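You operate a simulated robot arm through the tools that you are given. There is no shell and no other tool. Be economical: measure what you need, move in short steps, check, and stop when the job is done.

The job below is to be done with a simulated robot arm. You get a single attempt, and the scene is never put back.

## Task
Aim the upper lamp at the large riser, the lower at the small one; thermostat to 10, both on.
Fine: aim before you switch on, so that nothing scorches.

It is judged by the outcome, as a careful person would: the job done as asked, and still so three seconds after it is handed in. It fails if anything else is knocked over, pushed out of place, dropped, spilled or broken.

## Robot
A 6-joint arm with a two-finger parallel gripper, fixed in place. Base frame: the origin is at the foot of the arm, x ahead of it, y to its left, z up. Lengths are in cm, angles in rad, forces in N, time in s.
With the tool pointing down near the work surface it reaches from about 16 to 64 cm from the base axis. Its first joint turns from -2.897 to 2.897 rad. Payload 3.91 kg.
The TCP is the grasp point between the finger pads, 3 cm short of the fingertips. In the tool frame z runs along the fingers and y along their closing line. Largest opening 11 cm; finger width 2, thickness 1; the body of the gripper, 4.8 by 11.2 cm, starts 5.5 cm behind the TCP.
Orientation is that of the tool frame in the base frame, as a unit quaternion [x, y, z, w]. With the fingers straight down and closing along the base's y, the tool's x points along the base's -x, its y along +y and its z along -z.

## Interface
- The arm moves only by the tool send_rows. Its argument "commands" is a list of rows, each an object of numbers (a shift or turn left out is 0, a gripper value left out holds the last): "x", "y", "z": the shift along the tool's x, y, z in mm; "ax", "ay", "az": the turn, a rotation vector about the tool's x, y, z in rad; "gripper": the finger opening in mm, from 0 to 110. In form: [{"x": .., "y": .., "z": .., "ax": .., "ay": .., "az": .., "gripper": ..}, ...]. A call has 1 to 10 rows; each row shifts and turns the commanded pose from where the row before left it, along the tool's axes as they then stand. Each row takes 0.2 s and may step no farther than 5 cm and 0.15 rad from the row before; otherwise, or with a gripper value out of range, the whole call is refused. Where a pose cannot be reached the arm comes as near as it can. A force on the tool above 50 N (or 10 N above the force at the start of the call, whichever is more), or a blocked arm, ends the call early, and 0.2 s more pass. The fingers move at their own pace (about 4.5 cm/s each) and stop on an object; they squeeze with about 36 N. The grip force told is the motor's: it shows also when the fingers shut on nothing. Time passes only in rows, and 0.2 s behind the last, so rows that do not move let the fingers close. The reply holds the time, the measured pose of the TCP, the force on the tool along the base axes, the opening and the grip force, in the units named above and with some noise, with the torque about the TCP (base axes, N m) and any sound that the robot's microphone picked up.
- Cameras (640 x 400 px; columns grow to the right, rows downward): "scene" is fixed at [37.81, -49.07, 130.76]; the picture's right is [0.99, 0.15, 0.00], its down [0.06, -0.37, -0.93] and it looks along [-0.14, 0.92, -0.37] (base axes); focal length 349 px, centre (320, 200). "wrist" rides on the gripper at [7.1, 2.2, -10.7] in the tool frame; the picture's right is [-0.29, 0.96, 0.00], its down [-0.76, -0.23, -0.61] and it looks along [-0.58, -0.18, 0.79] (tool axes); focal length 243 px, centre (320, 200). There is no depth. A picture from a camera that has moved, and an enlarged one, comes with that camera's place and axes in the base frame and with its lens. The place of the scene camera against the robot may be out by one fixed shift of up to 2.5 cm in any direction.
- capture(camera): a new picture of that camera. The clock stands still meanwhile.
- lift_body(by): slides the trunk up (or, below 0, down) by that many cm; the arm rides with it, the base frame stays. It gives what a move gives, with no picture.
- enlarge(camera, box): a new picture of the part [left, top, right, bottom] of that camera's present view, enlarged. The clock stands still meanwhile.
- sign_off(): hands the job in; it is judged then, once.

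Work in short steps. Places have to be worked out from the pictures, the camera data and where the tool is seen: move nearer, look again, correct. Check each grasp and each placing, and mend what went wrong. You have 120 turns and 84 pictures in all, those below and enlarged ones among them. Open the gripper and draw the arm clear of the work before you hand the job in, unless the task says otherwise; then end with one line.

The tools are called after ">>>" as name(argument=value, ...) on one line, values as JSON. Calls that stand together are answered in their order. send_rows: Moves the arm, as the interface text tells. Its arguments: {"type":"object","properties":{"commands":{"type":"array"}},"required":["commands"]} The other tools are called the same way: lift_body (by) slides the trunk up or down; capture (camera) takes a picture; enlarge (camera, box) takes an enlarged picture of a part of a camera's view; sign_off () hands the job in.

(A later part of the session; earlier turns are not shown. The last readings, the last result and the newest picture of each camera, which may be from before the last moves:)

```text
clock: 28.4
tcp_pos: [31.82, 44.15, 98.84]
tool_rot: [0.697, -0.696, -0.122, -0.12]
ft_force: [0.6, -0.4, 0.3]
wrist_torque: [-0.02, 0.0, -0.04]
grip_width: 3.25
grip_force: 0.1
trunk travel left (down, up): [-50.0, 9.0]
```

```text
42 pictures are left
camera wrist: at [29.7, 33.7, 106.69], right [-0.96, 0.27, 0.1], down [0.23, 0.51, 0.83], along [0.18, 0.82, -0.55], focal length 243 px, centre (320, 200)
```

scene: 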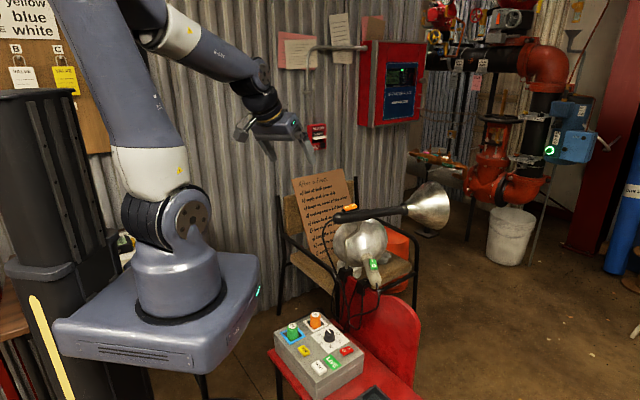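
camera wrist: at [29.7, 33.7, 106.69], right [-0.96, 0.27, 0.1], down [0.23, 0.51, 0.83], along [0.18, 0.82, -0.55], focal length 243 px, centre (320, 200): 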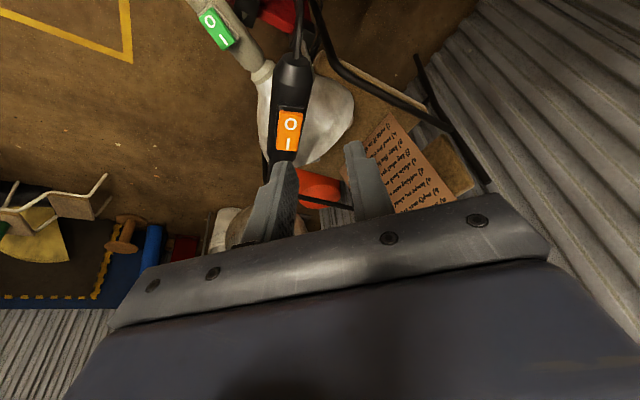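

Now I move the hand over to above the lower lamp's tail.

>>> send_rows(commands=[{"x": 18, "y": -35, "z": -6}, {"x": 26, "y": -35, "z": 19}, {"x": 34, "y": -35, "z": 30}])

>>> capture(camera="wrist")

```text
refused: row 3 steps farther than a row can; nothing moved
```

```text
41 pictures are left
camera wrist: at [29.7, 33.7, 106.69], right [-0.96, 0.27, 0.1], down [0.23, 0.51, 0.83], along [0.18, 0.82, -0.55], focal length 243 px, centre (320, 200)
```

wrist: 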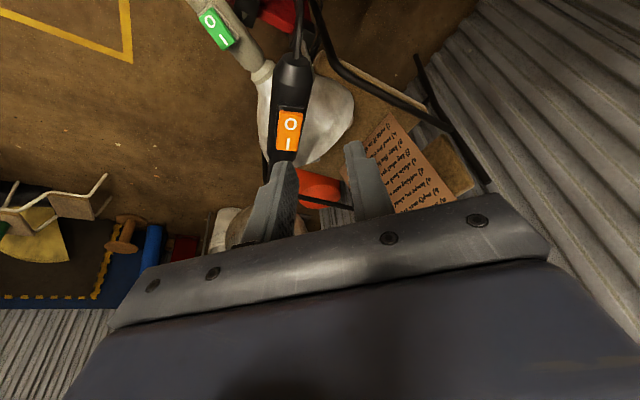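

The last row was too long; I split it.

>>> send_rows(commands=[{"x": 18, "y": -35, "z": -6}, {"x": 26, "y": -35, "z": 19}, {"x": 20, "y": -17, "z": 15}, {"x": 14, "y": -18, "z": 15}])

>>> capture(camera="wrist")

```text
clock: 29.4
tcp_pos: [42.28, 38.08, 92.14]
tool_rot: [-0.696, 0.697, 0.123, 0.12]
ft_force: [0.7, 0.6, 0.6]
wrist_torque: [0.01, -0.01, -0.01]
grip_width: 8.0
grip_force: 0.1
trunk travel left (down, up): [-50.0, 9.0]
```

```text
40 pictures are left
camera wrist: at [40.09, 27.56, 99.99], right [-0.96, 0.27, 0.1], down [0.23, 0.51, 0.83], along [0.18, 0.82, -0.55], focal length 243 px, centre (320, 200)
```

wrist: 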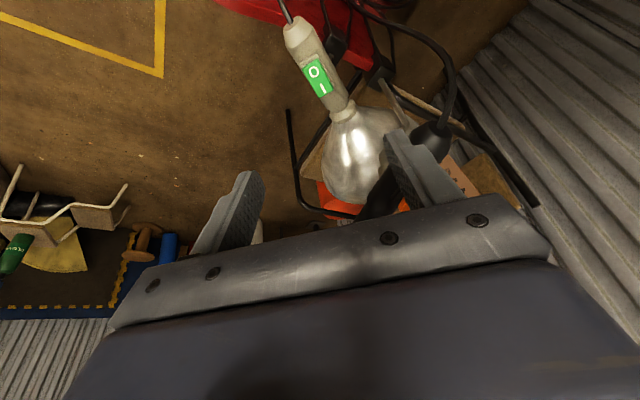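

Fresh triangulation: lower tail (43,39.4,68.7), neck (40.4,52.3,69), azimuth ≈101°; it needs ≈79° so the tail must go about 2.7 cm toward −x. I descend to z≈80 with the fingers straddling the tail.

>>> send_rows(commands=[{"x": 10.5, "y": -1.7, "z": 38.7}, {"x": 10.5, "y": -1.7, "z": 38.7}, {"x": 10.5, "y": -1.7, "z": 38.7}])

>>> capture(camera="wrist")

>>> enlarge(camera="scene", box=[320, 180, 440, 300])

```text
clock: 30.2
tcp_pos: [42.88, 39.04, 80.06]
tool_rot: [-0.696, 0.698, 0.121, 0.122]
ft_force: [0.0, 1.0, 0.0]
wrist_torque: [0.02, 0.05, 0.04]
grip_width: 8.03
grip_force: 0.0
trunk travel left (down, up): [-50.0, 9.0]
```

```text
39 pictures are left
camera wrist: at [40.63, 28.61, 87.94], right [-0.96, 0.27, 0.1], down [0.23, 0.51, 0.83], along [0.18, 0.82, -0.55], focal length 243 px, centre (320, 200)
```

wrist: 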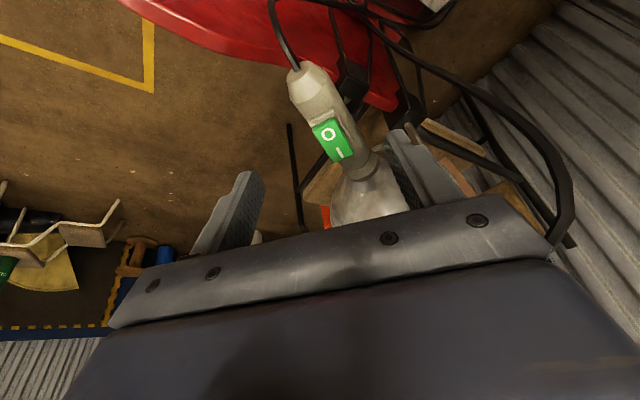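

```text
3.33 times, centred on (380, 240) of scene
camera zoom: at [37.81, -49.07, 130.76], right [0.99, 0.15, 0.0], down [0.06, -0.37, -0.93], along [-0.14, 0.92, -0.37], focal length 1165 px, centre (120, 67)
```

zoom: 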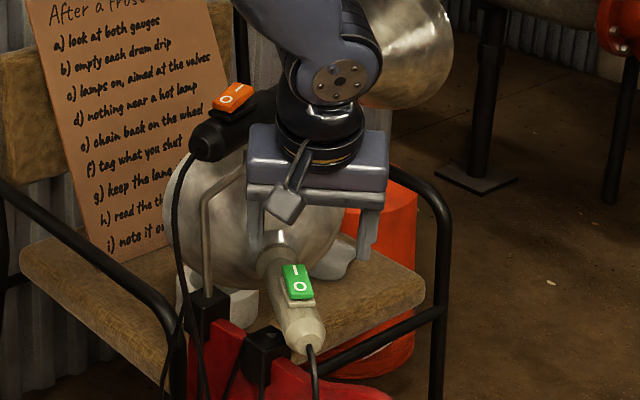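

The tail sits between the fingers. I descend to z≈71 alongside it, watching force.

>>> send_rows(commands=[{"x": 6.5, "z": 30.6}, {"x": 6.5, "z": 30.6}, {"x": 4, "z": 20}, {"x": 2, "z": 10}])

>>> capture(camera="wrist")

>>> enlarge(camera="scene", box=[320, 180, 440, 300])

```text
clock: 31.2
tcp_pos: [42.99, 40.35, 70.86]
tool_rot: [-0.696, 0.697, 0.121, 0.121]
ft_force: [-0.5, 0.8, -0.5]
wrist_torque: [-0.02, -0.02, -0.01]
grip_width: 8.02
grip_force: 0.0
trunk travel left (down, up): [-50.0, 9.0]
```

```text
37 pictures are left
camera wrist: at [40.76, 29.95, 78.68], right [-0.96, 0.27, 0.1], down [0.23, 0.51, 0.83], along [0.18, 0.82, -0.55], focal length 243 px, centre (320, 200)
```

wrist: 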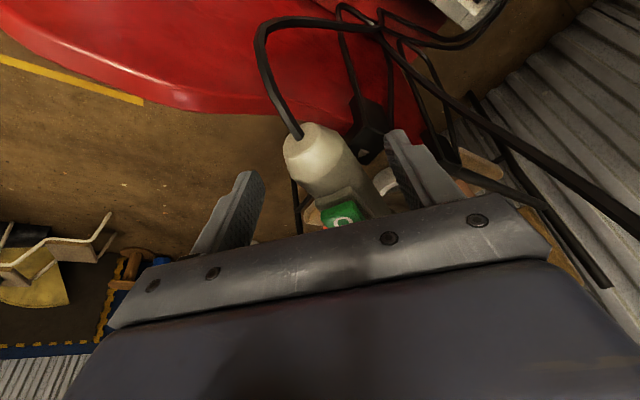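

```text
3.33 times, centred on (380, 240) of scene
camera zoom: at [37.81, -49.07, 130.76], right [0.99, 0.15, 0.0], down [0.06, -0.37, -0.93], along [-0.14, 0.92, -0.37], focal length 1165 px, centre (120, 67)
```

zoom: 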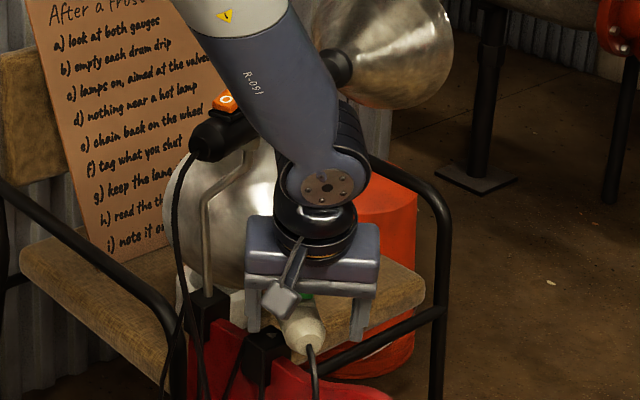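

Straddling cleanly. I narrow the opening to 50 mm, then push toward −x in small steps.

>>> send_rows(commands=[{"gripper": 50}, {"gripper": 50}, {"y": 5}, {"y": 5}])

>>> send_rows(commands=[{"y": 5}, {"y": 5}])

>>> capture(camera="wrist")

```text
clock: 32.2
tcp_pos: [42.02, 40.36, 71.01]
tool_rot: [-0.696, 0.697, 0.122, 0.121]
ft_force: [2.8, 0.1, -0.5]
wrist_torque: [-0.01, -0.09, 0.01]
grip_width: 5.12
grip_force: 1.3
trunk travel left (down, up): [-50.0, 9.0]
```

```text
clock: 32.9
tcp_pos: [40.77, 40.39, 71.07]
tool_rot: [-0.696, 0.697, 0.122, 0.12]
ft_force: [1.1, -1.1, -0.8]
wrist_torque: [0.0, -0.07, -0.02]
grip_width: 5.1
grip_force: 1.5
trunk travel left (down, up): [-50.0, 9.0]
```

```text
35 pictures are left
camera wrist: at [38.67, 29.99, 78.82], right [-0.96, 0.27, 0.1], down [0.23, 0.51, 0.83], along [0.18, 0.82, -0.55], focal length 243 px, centre (320, 200)
```

wrist: 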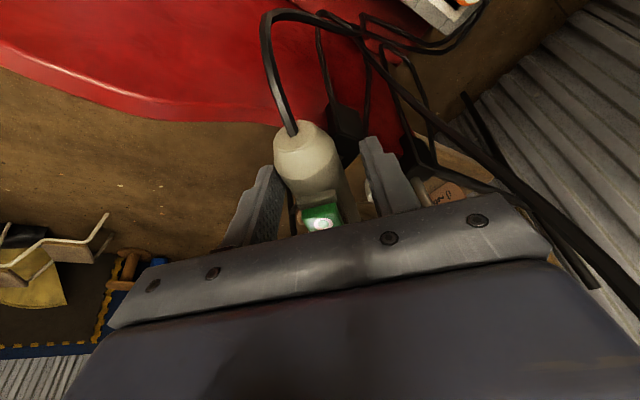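

The tail moved about 1.7 cm (≈13°), so about 9° remains. I push 7 mm more.

>>> send_rows(commands=[{"y": 4}, {"y": 3}])

>>> send_rows(commands=[{"gripper": 80}, {"gripper": 80}, {"x": -13, "z": -37}, {"x": -13, "z": -37}, {"x": -13, "z": -37}, {"x": -13, "z": -37}])

>>> capture(camera="wrist")

>>> enlarge(camera="scene", box=[320, 180, 440, 300])

```text
clock: 33.5
tcp_pos: [40.23, 40.37, 71.03]
tool_rot: [-0.696, 0.697, 0.121, 0.121]
ft_force: [4.2, -1.9, 2.0]
wrist_torque: [-0.04, -0.13, -0.13]
grip_width: 5.19
grip_force: 1.6
trunk travel left (down, up): [-50.0, 9.0]
```

```text
clock: 34.9
tcp_pos: [40.12, 40.34, 86.65]
tool_rot: [-0.696, 0.697, 0.122, 0.121]
ft_force: [0.2, 0.1, -1.1]
wrist_torque: [-0.05, -0.02, 0.01]
grip_width: 8.01
grip_force: 0.1
trunk travel left (down, up): [-50.0, 9.0]
```

```text
34 pictures are left
camera wrist: at [37.92, 29.85, 94.57], right [-0.96, 0.27, 0.1], down [0.23, 0.51, 0.83], along [0.18, 0.82, -0.55], focal length 243 px, centre (320, 200)
```

wrist: 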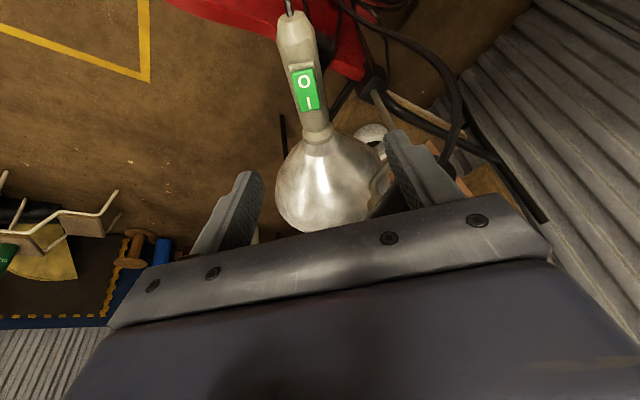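

```text
3.33 times, centred on (380, 240) of scene
camera zoom: at [37.81, -49.07, 130.76], right [0.99, 0.15, 0.0], down [0.06, -0.37, -0.93], along [-0.14, 0.92, -0.37], focal length 1165 px, centre (120, 67)
```

zoom: 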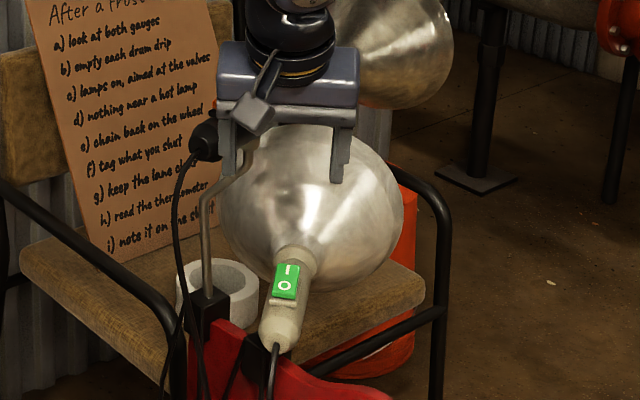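

Lower lamp now at about 83°; target about 79°. I go back down the same way and nudge a further 4 mm.

>>> send_rows(commands=[{"x": 13, "z": 37}, {"x": 13, "z": 37}, {"x": 13, "z": 37}, {"x": 13, "z": 37}, {"gripper": 50}, {"gripper": 50}, {"y": 2}, {"y": 2}])

>>> send_rows(commands=[{"gripper": 80}, {"gripper": 80}, {"x": -13, "z": -37}, {"x": -13, "z": -37}, {"x": -13, "z": -37}, {"x": -13, "z": -37}])

>>> capture(camera="wrist")

```text
clock: 36.6
tcp_pos: [40.01, 40.5, 71.13]
tool_rot: [-0.696, 0.698, 0.122, 0.122]
ft_force: [4.2, -1.6, 2.0]
wrist_torque: [-0.08, -0.15, -0.14]
grip_width: 5.23
grip_force: 2.1
trunk travel left (down, up): [-50.0, 9.0]
```

```text
clock: 38.0
tcp_pos: [40.22, 40.15, 86.77]
tool_rot: [-0.696, 0.697, 0.122, 0.121]
ft_force: [-0.8, -0.1, -0.3]
wrist_torque: [-0.01, -0.03, 0.02]
grip_width: 8.01
grip_force: 0.0
trunk travel left (down, up): [-50.0, 9.0]
```

```text
32 pictures are left
camera wrist: at [37.98, 29.77, 94.57], right [-0.96, 0.27, 0.1], down [0.23, 0.51, 0.83], along [0.18, 0.82, -0.55], focal length 243 px, centre (320, 200)
```

wrist: 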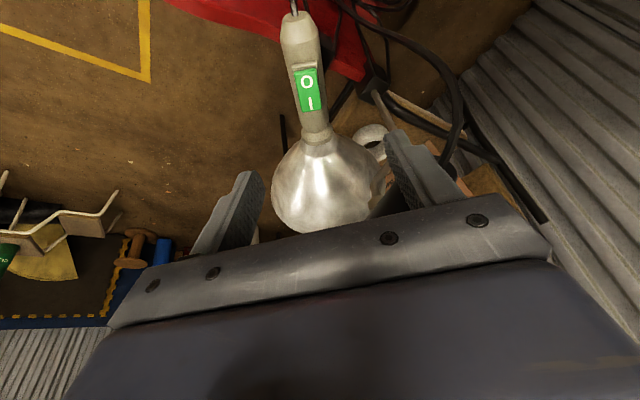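

Lower lamp now reads ≈80°, close to the riser bearing (79°). Next the thermostat, before any switching on: I rise and move over the control box.

>>> send_rows(commands=[{"x": -15.9, "z": -43.9}, {"x": -15.9, "z": -43.9}, {"x": -10, "z": -28}, {"x": 18.8, "y": 32.5, "z": -6.8}, {"x": 18.8, "y": 32.5, "z": -6.8}, {"x": 18.8, "y": 32.5, "z": -6.8}, {"x": 18.8, "y": 32.5, "z": -6.8}])

>>> capture(camera="wrist")

```text
clock: 39.6
tcp_pos: [26.68, 32.53, 99.01]
tool_rot: [-0.696, 0.697, 0.122, 0.121]
ft_force: [-0.1, 0.3, -0.3]
wrist_torque: [0.01, 0.01, 0.01]
grip_width: 8.0
grip_force: 0.1
trunk travel left (down, up): [-50.0, 9.0]
```

```text
31 pictures are left
camera wrist: at [24.55, 21.97, 106.84], right [-0.96, 0.28, 0.1], down [0.23, 0.51, 0.83], along [0.18, 0.82, -0.55], focal length 243 px, centre (320, 200)
```

wrist: 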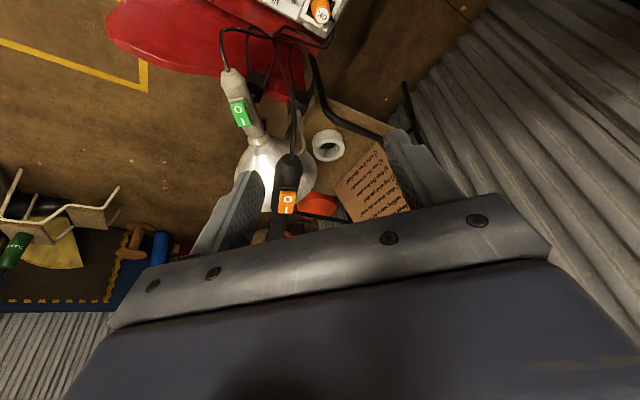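

>>> send_rows(commands=[{"ay": 0.117, "z": 20}, {"ay": 0.117, "z": 20, "x": 20}, {"ay": 0.117, "z": 20, "x": 30}, {"x": 40}])

>>> enlarge(camera="wrist", box=[200, 0, 420, 170])

```text
clock: 40.6
tcp_pos: [26.76, 24.81, 92.58]
tool_rot: [-0.706, 0.708, -0.002, -0.003]
ft_force: [1.2, -0.1, -0.9]
wrist_torque: [0.0, -0.01, 0.0]
grip_width: 7.98
grip_force: 0.1
trunk travel left (down, up): [-50.0, 9.0]
```

```text
2.35 times, centred on (310, 85) of wrist
camera zoom: at [24.65, 17.65, 103.37], right [-0.96, 0.29, 0.0], down [0.23, 0.76, 0.6], along [0.18, 0.58, -0.8], focal length 571 px, centre (344, 471)
```

zoom: 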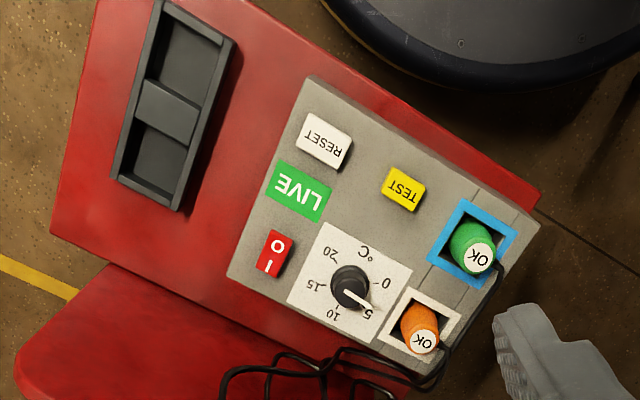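

Clear view (inverted) of the box: knob at about (30,36.3,47.5), pointer near 3–5, scale running clockwise 0→20; it needs roughly 80–90° clockwise. I descend above the knob for a closer look.

>>> send_rows(commands=[{"x": -30, "y": -9, "z": 38}, {"x": -30, "y": -9, "z": 38}, {"x": -30, "y": -9, "z": 38}, {"x": -17, "y": -5, "z": 45}, {"z": 48}, {"z": 40}])

>>> capture(camera="wrist")

>>> capture(camera="scene")

```text
clock: 42.0
tcp_pos: [30.08, 35.14, 67.54]
tool_rot: [-0.706, 0.708, -0.002, -0.002]
ft_force: [-0.5, 0.2, 0.9]
wrist_torque: [0.0, 0.02, 0.01]
grip_width: 7.98
grip_force: 0.1
trunk travel left (down, up): [-50.0, 9.0]
```

```text
29 pictures are left
camera wrist: at [28.0, 28.0, 78.54], right [-0.96, 0.29, 0.0], down [0.23, 0.76, 0.6], along [0.18, 0.58, -0.8], focal length 243 px, centre (320, 200)
```

wrist: 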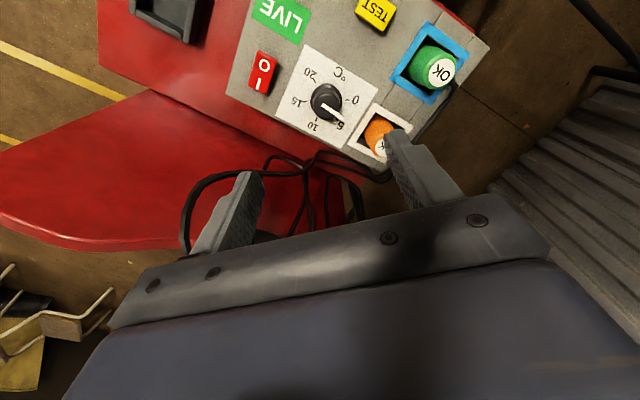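

```text
28 pictures are left
```

scene: 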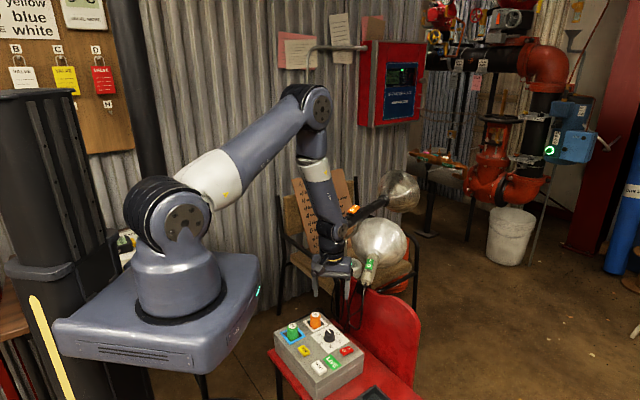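

Better fix: knob at about (29.5,34.5), top at z≈54. I centre over it, pre-rotate the hand 25° counter-clockwise, narrow the opening and descend partway.

>>> send_rows(commands=[{"x": 6.4, "y": 5.8, "az": -0.145, "gripper": 55}, {"az": -0.145}, {"az": -0.145}, {"z": 40}, {"z": 25}])

>>> capture(camera="wrist")

>>> enlarge(camera="scene", box=[260, 240, 400, 380])

```text
clock: 43.2
tcp_pos: [29.32, 34.69, 61.48]
tool_rot: [0.843, -0.538, 0.001, 0.003]
ft_force: [-0.8, -0.5, -0.5]
wrist_torque: [-0.05, 0.0, -0.01]
grip_width: 5.49
grip_force: 0.1
trunk travel left (down, up): [-50.0, 9.0]
```

```text
27 pictures are left
camera wrist: at [30.36, 27.31, 72.21], right [-0.99, -0.14, 0.0], down [-0.11, 0.79, 0.6], along [-0.09, 0.6, -0.8], focal length 243 px, centre (320, 200)
```

wrist: 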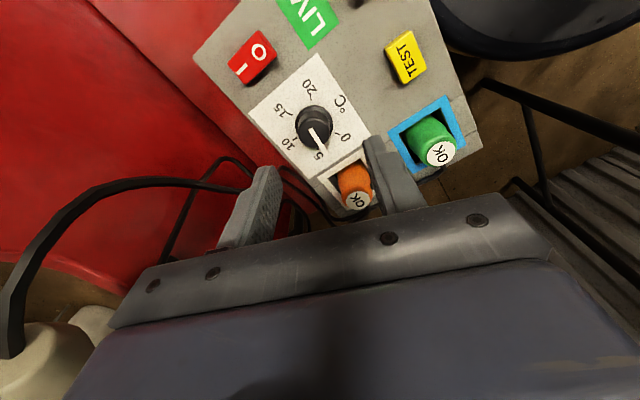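

```text
2.86 times, centred on (330, 310) of scene
camera zoom: at [37.81, -49.07, 130.76], right [0.99, 0.15, 0.0], down [0.06, -0.37, -0.93], along [-0.14, 0.92, -0.37], focal length 998 px, centre (291, -114)
```

zoom: 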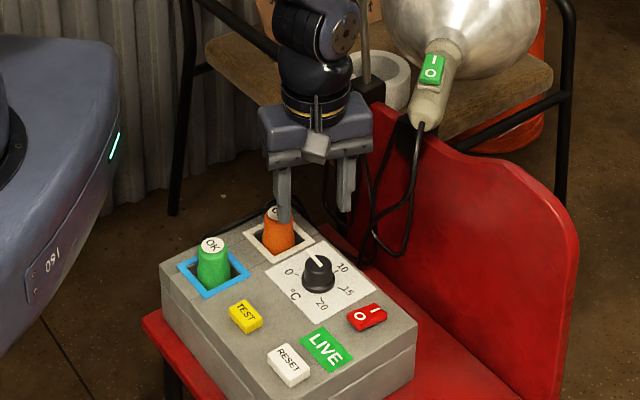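

Combined fix: knob top centre (29.65,34.0,53.2). I centre and descend so that the tips sit around the knob.

>>> send_rows(commands=[{"x": 7.6, "z": 40}, {"z": 15}])

>>> enlarge(camera="scene", box=[300, 290, 380, 370])

>>> enlarge(camera="wrist", box=[200, 60, 440, 240])

```text
clock: 43.9
tcp_pos: [29.7, 33.81, 55.77]
tool_rot: [0.843, -0.539, 0.001, 0.003]
ft_force: [-0.1, -0.4, 0.4]
wrist_torque: [0.0, -0.06, 0.01]
grip_width: 5.5
grip_force: 0.0
trunk travel left (down, up): [-50.0, 9.0]
```

```text
5.00 times, centred on (340, 330) of scene
camera zoom: at [37.81, -49.07, 130.76], right [0.99, 0.15, 0.0], down [0.06, -0.37, -0.93], along [-0.14, 0.92, -0.37], focal length 1747 px, centre (220, -450)
```

zoom: 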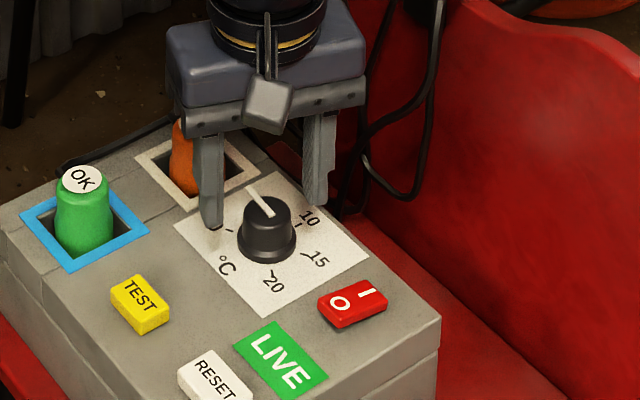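

```text
2.22 times, centred on (320, 150) of wrist
camera zoom: at [30.76, 26.38, 66.6], right [-0.99, -0.14, 0.0], down [-0.11, 0.79, 0.6], along [-0.08, 0.6, -0.8], focal length 539 px, centre (320, 311)
```

zoom: 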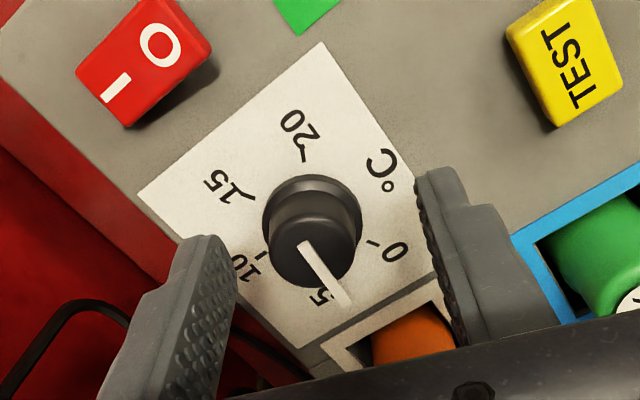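

Nearly centred; the knob is about 3 mm toward +x/+y. I correct, descend 12 mm and close on it.

>>> send_rows(commands=[{"x": -1.4, "y": -4}, {"z": 6}, {"z": 5}])

>>> send_rows(commands=[{"gripper": 30}, {"gripper": 15}, {"gripper": 15}, {"gripper": 15}])

>>> enlarge(camera="wrist", box=[200, 60, 440, 240])

```text
clock: 44.6
tcp_pos: [29.91, 34.18, 54.45]
tool_rot: [0.843, -0.539, 0.002, 0.003]
ft_force: [-0.1, -0.9, -0.4]
wrist_torque: [-0.02, 0.0, -0.02]
grip_width: 5.49
grip_force: 0.1
trunk travel left (down, up): [-50.0, 9.0]
```

```text
clock: 45.6
tcp_pos: [29.99, 34.22, 54.58]
tool_rot: [0.842, -0.539, 0.002, 0.003]
ft_force: [-0.4, 0.6, -0.4]
wrist_torque: [0.01, 0.0, 0.0]
grip_width: 1.47
grip_force: 0.0
trunk travel left (down, up): [-50.0, 9.0]
```

```text
2.22 times, centred on (320, 150) of wrist
camera zoom: at [31.07, 26.78, 65.48], right [-0.99, -0.14, 0.0], down [-0.11, 0.79, 0.6], along [-0.09, 0.6, -0.8], focal length 539 px, centre (320, 311)
```

zoom: 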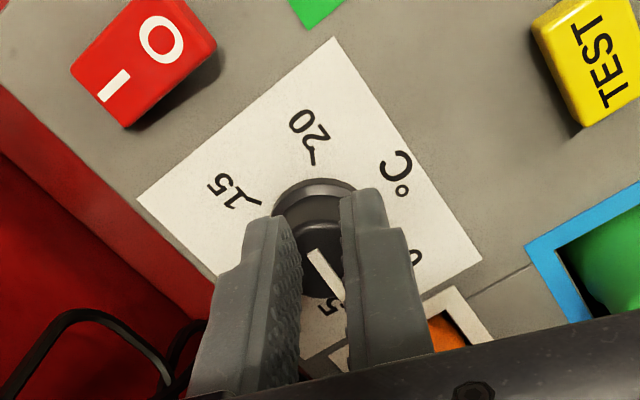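

The fingers closed above the knob, so it is lower, and about 1.2 cm further +y. I reopen, shift, and descend gradually.

>>> send_rows(commands=[{"gripper": 55}, {"gripper": 55}, {"gripper": 55}, {"x": -10.9, "y": -5}])

>>> send_rows(commands=[{"z": 6}, {"z": 5}])

>>> enlarge(camera="wrist", box=[200, 60, 440, 240])

>>> enlarge(camera="scene", box=[280, 180, 430, 370])

```text
clock: 46.6
tcp_pos: [30.01, 35.44, 54.72]
tool_rot: [0.843, -0.538, 0.002, 0.003]
ft_force: [-0.1, 0.8, 0.1]
wrist_torque: [-0.01, 0.03, -0.05]
grip_width: 5.49
grip_force: 0.1
trunk travel left (down, up): [-50.0, 9.0]
```

```text
clock: 47.2
tcp_pos: [30.11, 35.42, 53.59]
tool_rot: [0.842, -0.539, 0.0, 0.003]
ft_force: [-0.2, 1.0, -0.4]
wrist_torque: [0.0, -0.01, 0.0]
grip_width: 5.52
grip_force: 0.0
trunk travel left (down, up): [-50.0, 9.0]
```

```text
2.22 times, centred on (320, 150) of wrist
camera zoom: at [31.06, 28.07, 64.4], right [-0.99, -0.14, 0.0], down [-0.11, 0.79, 0.6], along [-0.08, 0.6, -0.8], focal length 539 px, centre (320, 311)
```

zoom: 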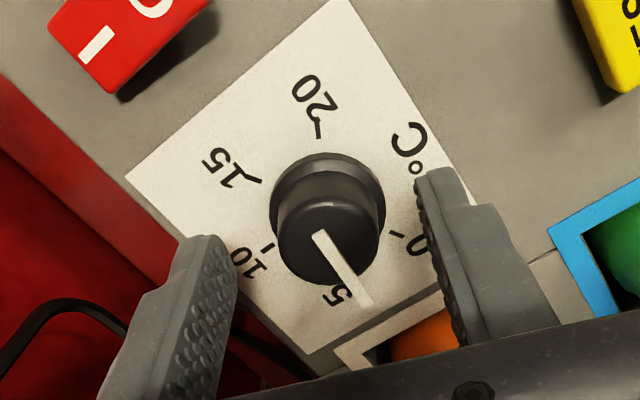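

```text
2.11 times, centred on (355, 275) of scene
camera zoom: at [37.81, -49.07, 130.76], right [0.99, 0.15, 0.0], down [0.06, -0.37, -0.93], along [-0.14, 0.92, -0.37], focal length 736 px, centre (246, 42)
```

zoom: 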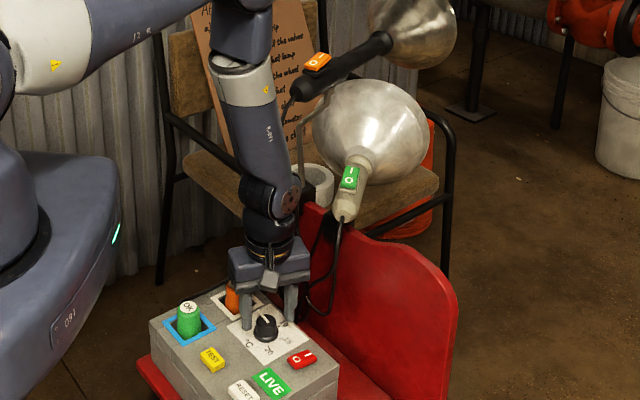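

Both views now agree the tips are level with the knob's top and centred on it. I descend 14 mm (plate ≈48.5) and close.

>>> send_rows(commands=[{"z": 7}, {"z": 7}])

>>> send_rows(commands=[{"gripper": 35}, {"gripper": 20}, {"gripper": 20}, {"gripper": 20}])

```text
clock: 47.9
tcp_pos: [30.03, 35.46, 52.11]
tool_rot: [0.842, -0.539, 0.001, 0.003]
ft_force: [-0.2, 0.3, -0.2]
wrist_torque: [-0.01, -0.01, 0.0]
grip_width: 5.5
grip_force: 0.0
trunk travel left (down, up): [-50.0, 9.0]
```

```text
clock: 48.9
tcp_pos: [29.92, 35.5, 52.01]
tool_rot: [0.842, -0.539, 0.001, 0.003]
ft_force: [-0.8, 0.8, -1.7]
wrist_torque: [0.09, 0.02, 0.03]
grip_width: 3.37
grip_force: 45.4
trunk travel left (down, up): [-50.0, 9.0]
```

Gripped (3.4 cm). I turn clockwise by about 1.15 rad and check.

>>> send_rows(commands=[{"az": 0.144}, {"az": 0.144}, {"az": 0.144}, {"az": 0.144}, {"az": 0.144}, {"az": 0.144}, {"az": 0.144}, {"az": 0.144}])

>>> enlarge(camera="wrist", box=[200, 40, 440, 220])

>>> enlarge(camera="scene", box=[300, 290, 380, 370])

```text
clock: 50.1
tcp_pos: [29.53, 35.45, 52.07]
tool_rot: [-0.609, 0.793, -0.003, -0.005]
ft_force: [-33.6, 16.4, 8.7]
wrist_torque: [1.15, 0.99, 0.22]
grip_width: 3.43
grip_force: 44.9
trunk travel left (down, up): [-50.0, 9.0]
stopped in row 6: the force on the tool passed its limit at 54 N (the readings are from after the stop); the commanded pose is now the measured one
```

```text
2.22 times, centred on (320, 130) of wrist
camera zoom: at [25.65, 29.14, 63.0], right [-0.85, 0.53, 0.0], down [0.42, 0.68, 0.6], along [0.32, 0.51, -0.8], focal length 539 px, centre (320, 356)
```

zoom: 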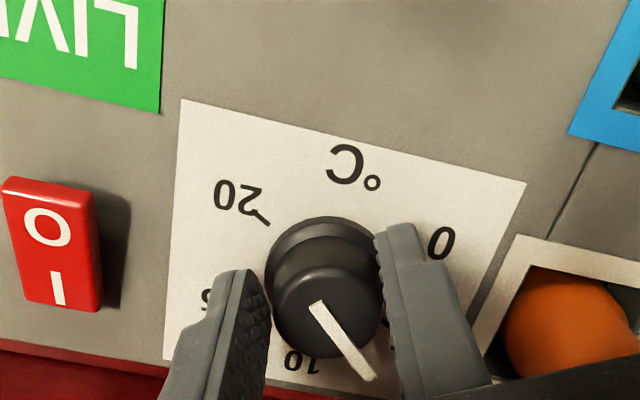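

```text
5.00 times, centred on (340, 330) of scene
camera zoom: at [37.81, -49.07, 130.76], right [0.99, 0.15, 0.0], down [0.06, -0.37, -0.93], along [-0.14, 0.92, -0.37], focal length 1747 px, centre (220, -450)
```

zoom: 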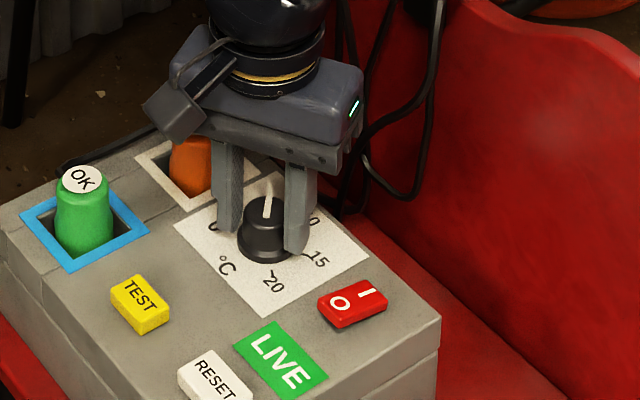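

The knob turned about 45° with the hand, but a side force built up from slight off-centring. I open to relieve it and check that the arm is not touching the lamp.

>>> send_rows(commands=[{"gripper": 50}, {"gripper": 50}])

>>> enlarge(camera="scene", box=[290, 180, 410, 300])

>>> enlarge(camera="wrist", box=[200, 40, 440, 220])

```text
clock: 50.7
tcp_pos: [29.85, 35.43, 52.06]
tool_rot: [-0.608, 0.794, -0.003, -0.005]
ft_force: [0.2, 0.4, 0.6]
wrist_torque: [0.02, 0.0, 0.01]
grip_width: 5.01
grip_force: 0.0
trunk travel left (down, up): [-50.0, 9.0]
```

```text
3.33 times, centred on (350, 240) of scene
camera zoom: at [37.81, -49.07, 130.76], right [0.99, 0.15, 0.0], down [0.06, -0.37, -0.93], along [-0.14, 0.92, -0.37], focal length 1165 px, centre (220, 67)
```

zoom: 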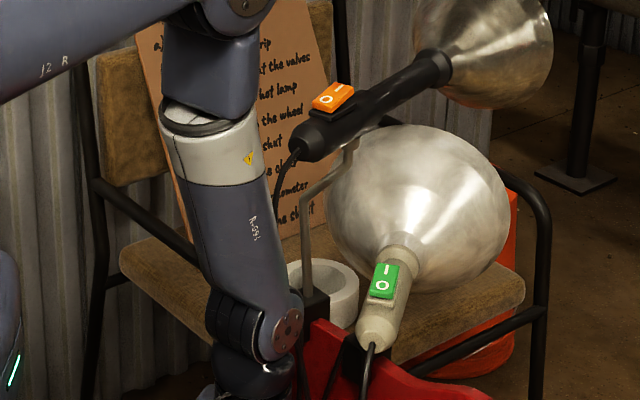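

```text
2.22 times, centred on (320, 130) of wrist
camera zoom: at [25.82, 29.05, 62.93], right [-0.85, 0.53, 0.0], down [0.42, 0.68, 0.6], along [0.32, 0.51, -0.8], focal length 539 px, centre (320, 356)
```

zoom: 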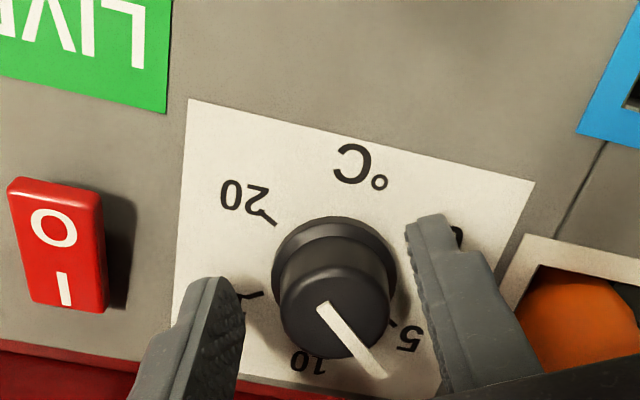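

The arm is clear of the lamps. Pointer now ≈5.7 and the knob lies 4 mm off-centre of my fingers. I recentre, regrip and turn on by ~0.6 rad.

>>> send_rows(commands=[{"x": -1.2, "y": 4}, {"gripper": 20}, {"gripper": 20}, {"gripper": 20}])

>>> send_rows(commands=[{"az": 0.12}, {"az": 0.12}, {"az": 0.12}, {"az": 0.12}, {"az": 0.12}])

>>> enlarge(camera="wrist", box=[200, 40, 440, 220])

```text
clock: 51.7
tcp_pos: [29.61, 35.58, 51.89]
tool_rot: [-0.607, 0.794, -0.002, -0.004]
ft_force: [10.3, -4.3, 0.2]
wrist_torque: [0.14, -0.44, -0.05]
grip_width: 3.42
grip_force: 45.3
trunk travel left (down, up): [-50.0, 9.0]
```

```text
clock: 52.9
tcp_pos: [29.24, 35.66, 51.99]
tool_rot: [-0.345, 0.938, -0.005, -0.003]
ft_force: [-23.2, 26.4, -6.5]
wrist_torque: [0.24, 1.34, 0.15]
grip_width: 3.38
grip_force: 45.1
trunk travel left (down, up): [-50.0, 9.0]
```

```text
2.22 times, centred on (320, 130) of wrist
camera zoom: at [22.5, 32.77, 62.91], right [-0.4, 0.92, -0.01], down [0.73, 0.32, 0.6], along [0.55, 0.23, -0.8], focal length 539 px, centre (320, 356)
```

zoom: 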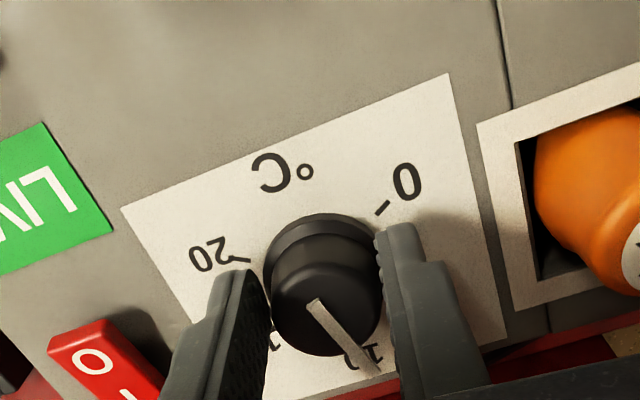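

Pointer is now near 9. I release and look for the remaining angle.

>>> send_rows(commands=[{"gripper": 52}, {"gripper": 52}])

>>> enlarge(camera="wrist", box=[200, 40, 440, 220])

```text
clock: 53.5
tcp_pos: [29.47, 35.39, 52.01]
tool_rot: [-0.345, 0.939, -0.004, -0.004]
ft_force: [-0.4, 0.9, 0.4]
wrist_torque: [0.0, 0.0, -0.01]
grip_width: 5.21
grip_force: 0.0
trunk travel left (down, up): [-50.0, 9.0]
```

```text
2.22 times, centred on (320, 130) of wrist
camera zoom: at [22.7, 32.53, 62.93], right [-0.4, 0.92, -0.01], down [0.73, 0.32, 0.6], along [0.55, 0.23, -0.8], focal length 539 px, centre (320, 356)
```

zoom: 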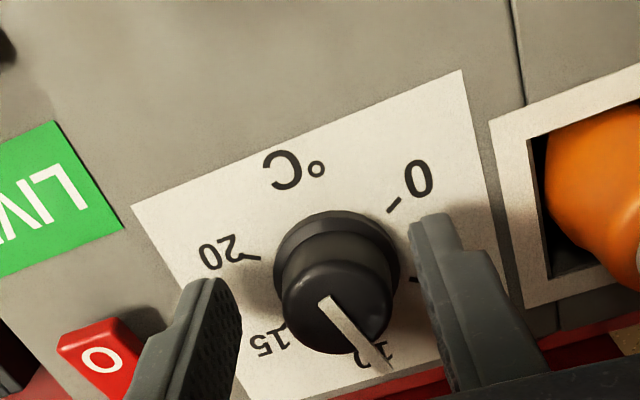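

Scale ticks now visible: pointer ≈8.5, so about 16° more. I recentre, regrip and turn 0.28 rad.

>>> send_rows(commands=[{"x": -1.5, "y": 4.8}, {"gripper": 20}, {"gripper": 20}, {"gripper": 20}, {"az": 0.1}, {"az": 0.1}, {"az": 0.08}, {"gripper": 52}, {"gripper": 52}])

>>> enlarge(camera="wrist", box=[200, 40, 440, 220])

```text
clock: 55.5
tcp_pos: [29.23, 36.04, 52.04]
tool_rot: [-0.211, 0.977, -0.004, -0.004]
ft_force: [-0.1, -0.3, -0.4]
wrist_torque: [-0.01, -0.01, 0.01]
grip_width: 5.21
grip_force: 0.0
trunk travel left (down, up): [-50.0, 9.0]
```

```text
2.22 times, centred on (320, 130) of wrist
camera zoom: at [21.86, 35.06, 62.89], right [-0.13, 0.99, -0.01], down [0.79, 0.11, 0.6], along [0.6, 0.07, -0.8], focal length 539 px, centre (320, 356)
```

zoom: 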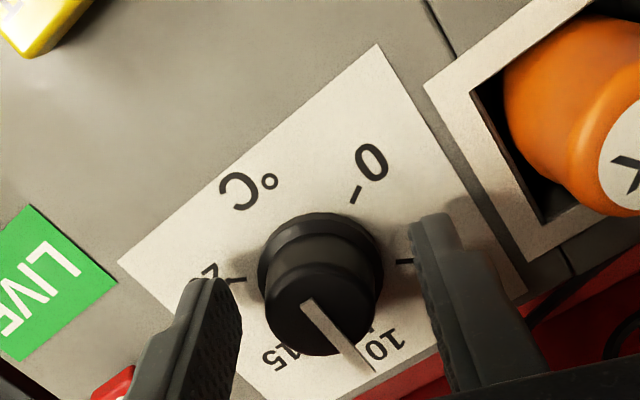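

Now the pointer lines up with the 10 tick. I lift off and verify from other views.

>>> send_rows(commands=[{"gripper": 60, "z": -20}, {"z": -40}, {"z": -40}])

>>> enlarge(camera="wrist", box=[240, 20, 400, 150])

>>> enlarge(camera="scene", box=[310, 310, 370, 370])

```text
clock: 56.3
tcp_pos: [29.14, 36.07, 62.2]
tool_rot: [-0.211, 0.977, -0.004, -0.003]
ft_force: [-0.1, -0.2, -0.3]
wrist_torque: [0.01, 0.01, 0.0]
grip_width: 6.01
grip_force: 0.1
trunk travel left (down, up): [-50.0, 9.0]
```

```text
3.08 times, centred on (320, 85) of wrist
camera zoom: at [21.88, 35.08, 73.03], right [-0.13, 0.99, -0.01], down [0.79, 0.11, 0.6], along [0.6, 0.07, -0.8], focal length 746 px, centre (320, 554)
```

zoom: 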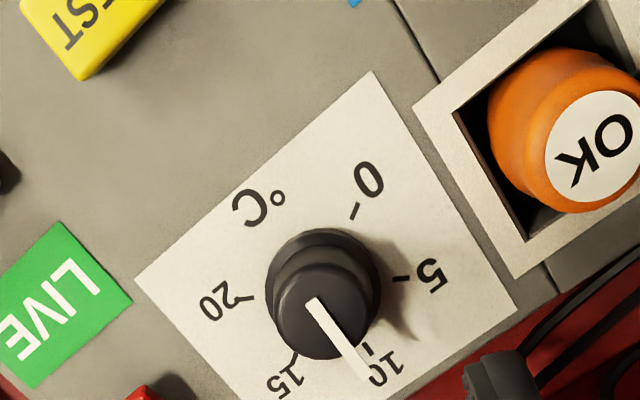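

```text
6.67 times, centred on (340, 340) of scene
camera zoom: at [37.81, -49.07, 130.76], right [0.99, 0.15, 0.0], down [0.06, -0.37, -0.93], along [-0.14, 0.92, -0.37], focal length 2330 px, centre (187, -733)
```

zoom: 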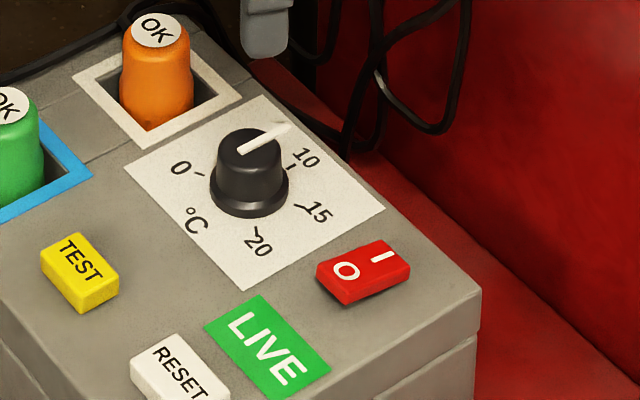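

Both views put the pointer at 10 (±0.25). Now the switches. I back away from the upper lamp's tail first (−y), then go up, and turn the hand toward azimuth 60° with a 20° tilt, fingers closed.

>>> send_rows(commands=[{"x": 16.5, "y": -36.5}, {"x": 16.5, "y": -36.5}, {"z": -48, "gripper": 0}, {"z": -48}, {"z": -48}, {"z": -48}, {"z": -48}, {"z": -48}, {"z": -48}, {"z": -48}])

>>> send_rows(commands=[{"ax": -0.0216, "ay": -0.0676, "az": -0.1232}, {"ax": -0.0216, "ay": -0.0676, "az": -0.1232}, {"ax": -0.0216, "ay": -0.0676, "az": -0.1232}, {"ax": -0.0216, "ay": -0.0676, "az": -0.1232}, {"ax": -0.0216, "ay": -0.0676, "az": -0.1232}])

```text
clock: 58.5
tcp_pos: [29.49, 28.52, 100.64]
tool_rot: [-0.211, 0.977, -0.004, -0.003]
ft_force: [-0.4, -0.5, 0.0]
wrist_torque: [0.0, -0.01, 0.0]
grip_width: 0.0
grip_force: 36.0
trunk travel left (down, up): [-50.0, 9.0]
```

```text
clock: 59.7
tcp_pos: [29.5, 28.45, 100.52]
tool_rot: [-0.494, 0.853, 0.083, 0.147]
ft_force: [0.0, -0.5, -0.3]
wrist_torque: [0.03, 0.0, -0.04]
grip_width: 0.01
grip_force: 35.8
trunk travel left (down, up): [-50.0, 9.0]
```

>>> capture(camera="wrist")

```text
11 pictures are left
camera wrist: at [22.43, 20.56, 108.34], right [-0.69, 0.71, 0.09], down [0.45, 0.33, 0.83], along [0.56, 0.62, -0.56], focal length 243 px, centre (320, 200)
```

wrist: 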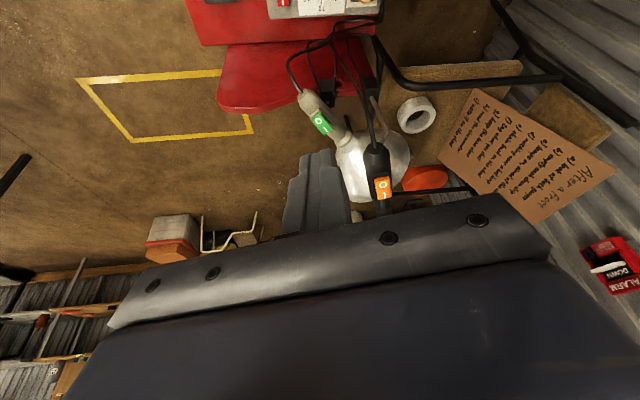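

Upper switch centre at (35,48,88.3), lamp axis 59.5° confirmed. I move above the 'I' half.

>>> send_rows(commands=[{"x": -36.8, "y": 10, "z": 20.4}, {"x": -36.8, "y": 10, "z": 20.4}, {"x": -36.8, "y": 10, "z": 20.4}, {"x": -36.8, "y": 10, "z": 20.4}, {"x": -36.8, "y": 10, "z": 20.4}])

>>> send_rows(commands=[{"x": 10, "z": 28.3}, {"x": 3.3, "z": 9.4}])

>>> enlarge(camera="scene", box=[330, 170, 410, 250])

```text
clock: 60.9
tcp_pos: [35.47, 49.12, 97.03]
tool_rot: [-0.493, 0.853, 0.083, 0.146]
ft_force: [0.3, -0.7, 0.2]
wrist_torque: [-0.02, -0.01, -0.03]
grip_width: 0.0
grip_force: 36.4
trunk travel left (down, up): [-50.0, 9.0]
```

```text
clock: 61.5
tcp_pos: [35.59, 49.17, 92.81]
tool_rot: [-0.493, 0.853, 0.083, 0.146]
ft_force: [0.8, 0.5, -0.7]
wrist_torque: [0.01, 0.03, 0.02]
grip_width: 0.0
grip_force: 36.1
trunk travel left (down, up): [-50.0, 9.0]
```

```text
5.00 times, centred on (370, 210) of scene
camera zoom: at [37.81, -49.07, 130.76], right [0.99, 0.15, 0.0], down [0.06, -0.37, -0.93], along [-0.14, 0.92, -0.37], focal length 1747 px, centre (70, 150)
```

zoom: 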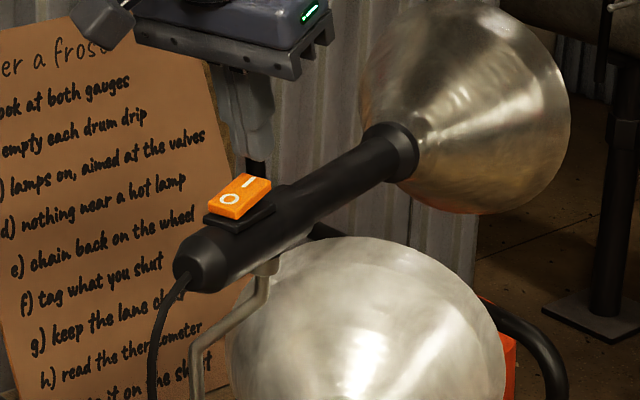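

The tips are just above the 'I' end. I press down in small steps, listening for a click.

>>> send_rows(commands=[{"x": 1.7, "z": 4.7}, {"x": 1.3, "z": 3.8}])

>>> send_rows(commands=[{"x": 0.8, "z": 2.3}, {"x": 0.8, "z": 2.3}])

```text
clock: 62.1
tcp_pos: [35.44, 49.0, 92.01]
tool_rot: [-0.493, 0.854, 0.084, 0.146]
ft_force: [-0.4, 0.0, 0.3]
wrist_torque: [-0.02, 0.01, 0.01]
grip_width: 0.01
grip_force: 36.4
trunk travel left (down, up): [-50.0, 9.0]
```

```text
clock: 62.7
tcp_pos: [35.49, 49.02, 91.61]
tool_rot: [-0.493, 0.854, 0.084, 0.146]
ft_force: [-0.4, 0.4, 0.2]
wrist_torque: [0.0, 0.01, 0.04]
grip_width: 0.0
grip_force: 36.3
trunk travel left (down, up): [-50.0, 9.0]
```

>>> send_rows(commands=[{"x": 0.8, "z": 2.3}, {"x": 0.8, "z": 2.3}])

>>> send_rows(commands=[{"x": 0.8, "z": 2.3}, {"x": 0.8, "z": 2.3}])

```text
clock: 63.3
tcp_pos: [35.41, 48.93, 91.35]
tool_rot: [-0.492, 0.854, 0.084, 0.147]
ft_force: [0.5, -1.9, 8.8]
wrist_torque: [-0.04, 0.01, -0.04]
grip_width: 0.0
grip_force: 36.5
trunk travel left (down, up): [-50.0, 9.0]
```

```text
clock: 63.9
tcp_pos: [35.6, 49.03, 91.27]
tool_rot: [-0.493, 0.852, 0.087, 0.151]
ft_force: [4.5, 8.8, 40.7]
wrist_torque: [0.26, -0.11, -0.12]
grip_width: 0.01
grip_force: 36.2
trunk travel left (down, up): [-50.0, 9.0]
```

40 N with no sound reported; I check whether the lamp lit.

>>> enlarge(camera="scene", box=[330, 170, 410, 250])

```text
5.00 times, centred on (370, 210) of scene
camera zoom: at [37.81, -49.07, 130.76], right [0.99, 0.15, 0.0], down [0.06, -0.37, -0.93], along [-0.14, 0.92, -0.37], focal length 1747 px, centre (70, 150)
```

zoom: 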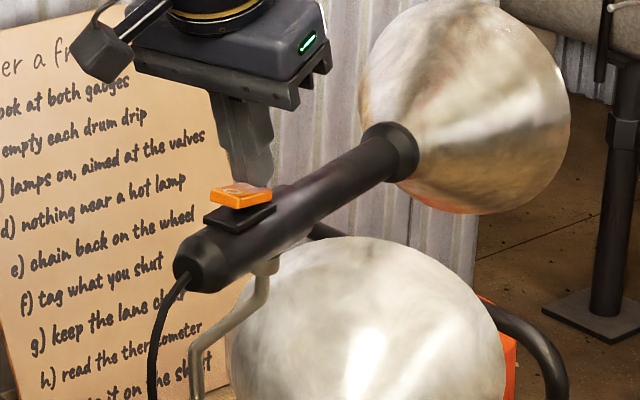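

The rocker has tipped to 'I' and the whole room is brighter: the upper lamp is on. I lift straight off and look at where the light falls.

>>> send_rows(commands=[{"x": -13, "z": -37}, {"x": -13, "z": -37}, {"x": 40, "z": -20}, {"x": 40, "z": -20}, {"x": 40, "z": -10}])

>>> capture(camera="scene")

```text
clock: 65.1
tcp_pos: [28.99, 37.62, 99.21]
tool_rot: [-0.493, 0.854, 0.083, 0.145]
ft_force: [-0.9, 0.9, -0.1]
wrist_torque: [0.04, 0.0, 0.0]
grip_width: 0.02
grip_force: 36.6
trunk travel left (down, up): [-50.0, 9.0]
```

```text
8 pictures are left
```

scene: 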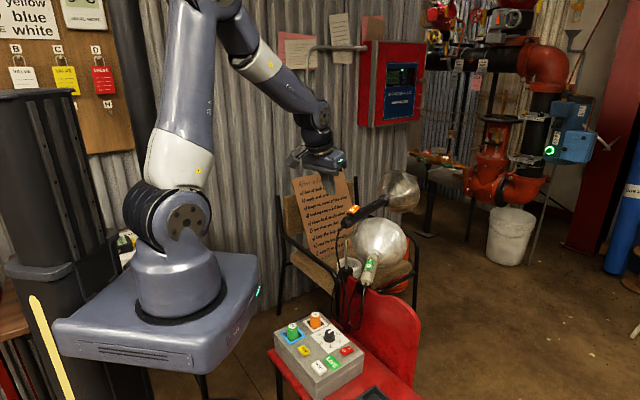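

I check the rocker's state closely.

>>> enlarge(camera="scene", box=[335, 165, 425, 285])

```text
3.33 times, centred on (380, 225) of scene
camera zoom: at [37.81, -49.07, 130.76], right [0.99, 0.15, 0.0], down [0.06, -0.37, -0.93], along [-0.14, 0.92, -0.37], focal length 1165 px, centre (120, 117)
```

zoom: 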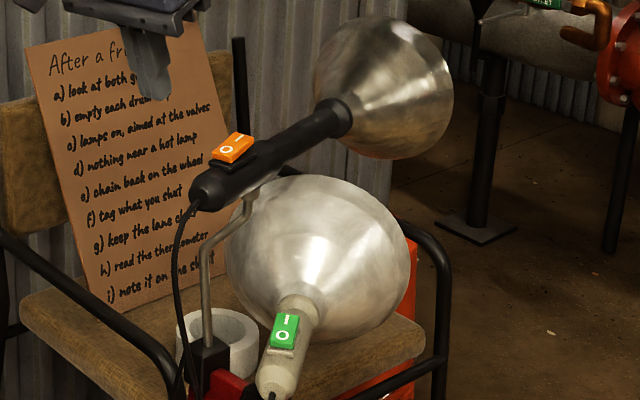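

While pressed it was clearly lit and tipped, but after I withdrew the rocker is back at '0'. I try again, slightly further toward the 'I' end, and lift strictly vertically and slowly afterwards.

>>> send_rows(commands=[{"x": -36.7, "z": 15}, {"x": -36.7, "z": 15}, {"x": -36.6, "z": 15}, {"z": 45}])

>>> send_rows(commands=[{"x": 3.3, "z": 9.4}, {"x": 3.3, "z": 9.4}])

```text
clock: 66.1
tcp_pos: [35.63, 49.26, 94.27]
tool_rot: [-0.493, 0.854, 0.083, 0.145]
ft_force: [0.1, 0.4, -0.3]
wrist_torque: [-0.01, 0.01, -0.03]
grip_width: 0.02
grip_force: 35.6
trunk travel left (down, up): [-50.0, 9.0]
```

```text
clock: 66.7
tcp_pos: [35.67, 49.08, 92.3]
tool_rot: [-0.493, 0.854, 0.083, 0.146]
ft_force: [0.4, 0.1, 1.0]
wrist_torque: [-0.01, 0.01, -0.01]
grip_width: 0.0
grip_force: 36.0
trunk travel left (down, up): [-50.0, 9.0]
```

>>> send_rows(commands=[{"x": -2.8, "z": 1}, {"x": 2, "z": 5.7}, {"x": 1, "z": 2.8}])

>>> send_rows(commands=[{"x": 0.7, "z": 1.9}])

>>> send_rows(commands=[{"x": 0.7, "z": 1.9}])

>>> send_rows(commands=[{"x": 0.7, "z": 1.9}])

```text
clock: 67.5
tcp_pos: [35.81, 49.35, 91.36]
tool_rot: [-0.492, 0.854, 0.083, 0.147]
ft_force: [0.7, 0.2, 0.1]
wrist_torque: [0.02, -0.01, 0.02]
grip_width: 0.0
grip_force: 36.1
trunk travel left (down, up): [-50.0, 9.0]
```

```text
clock: 67.9
tcp_pos: [35.88, 49.59, 91.28]
tool_rot: [-0.493, 0.853, 0.084, 0.147]
ft_force: [-0.3, 1.5, 2.1]
wrist_torque: [0.18, -0.02, -0.03]
grip_width: 0.01
grip_force: 36.0
trunk travel left (down, up): [-50.0, 9.0]
```

```text
clock: 68.3
tcp_pos: [35.89, 49.5, 91.17]
tool_rot: [-0.493, 0.854, 0.083, 0.146]
ft_force: [0.5, 0.2, 6.6]
wrist_torque: [-0.01, -0.02, 0.04]
grip_width: 0.0
grip_force: 36.4
trunk travel left (down, up): [-50.0, 9.0]
```

```text
clock: 68.7
tcp_pos: [35.88, 49.52, 91.17]
tool_rot: [-0.493, 0.853, 0.084, 0.148]
ft_force: [0.4, -2.9, 19.1]
wrist_torque: [-0.14, 0.04, 0.07]
grip_width: 0.01
grip_force: 36.2
trunk travel left (down, up): [-50.0, 9.0]
```

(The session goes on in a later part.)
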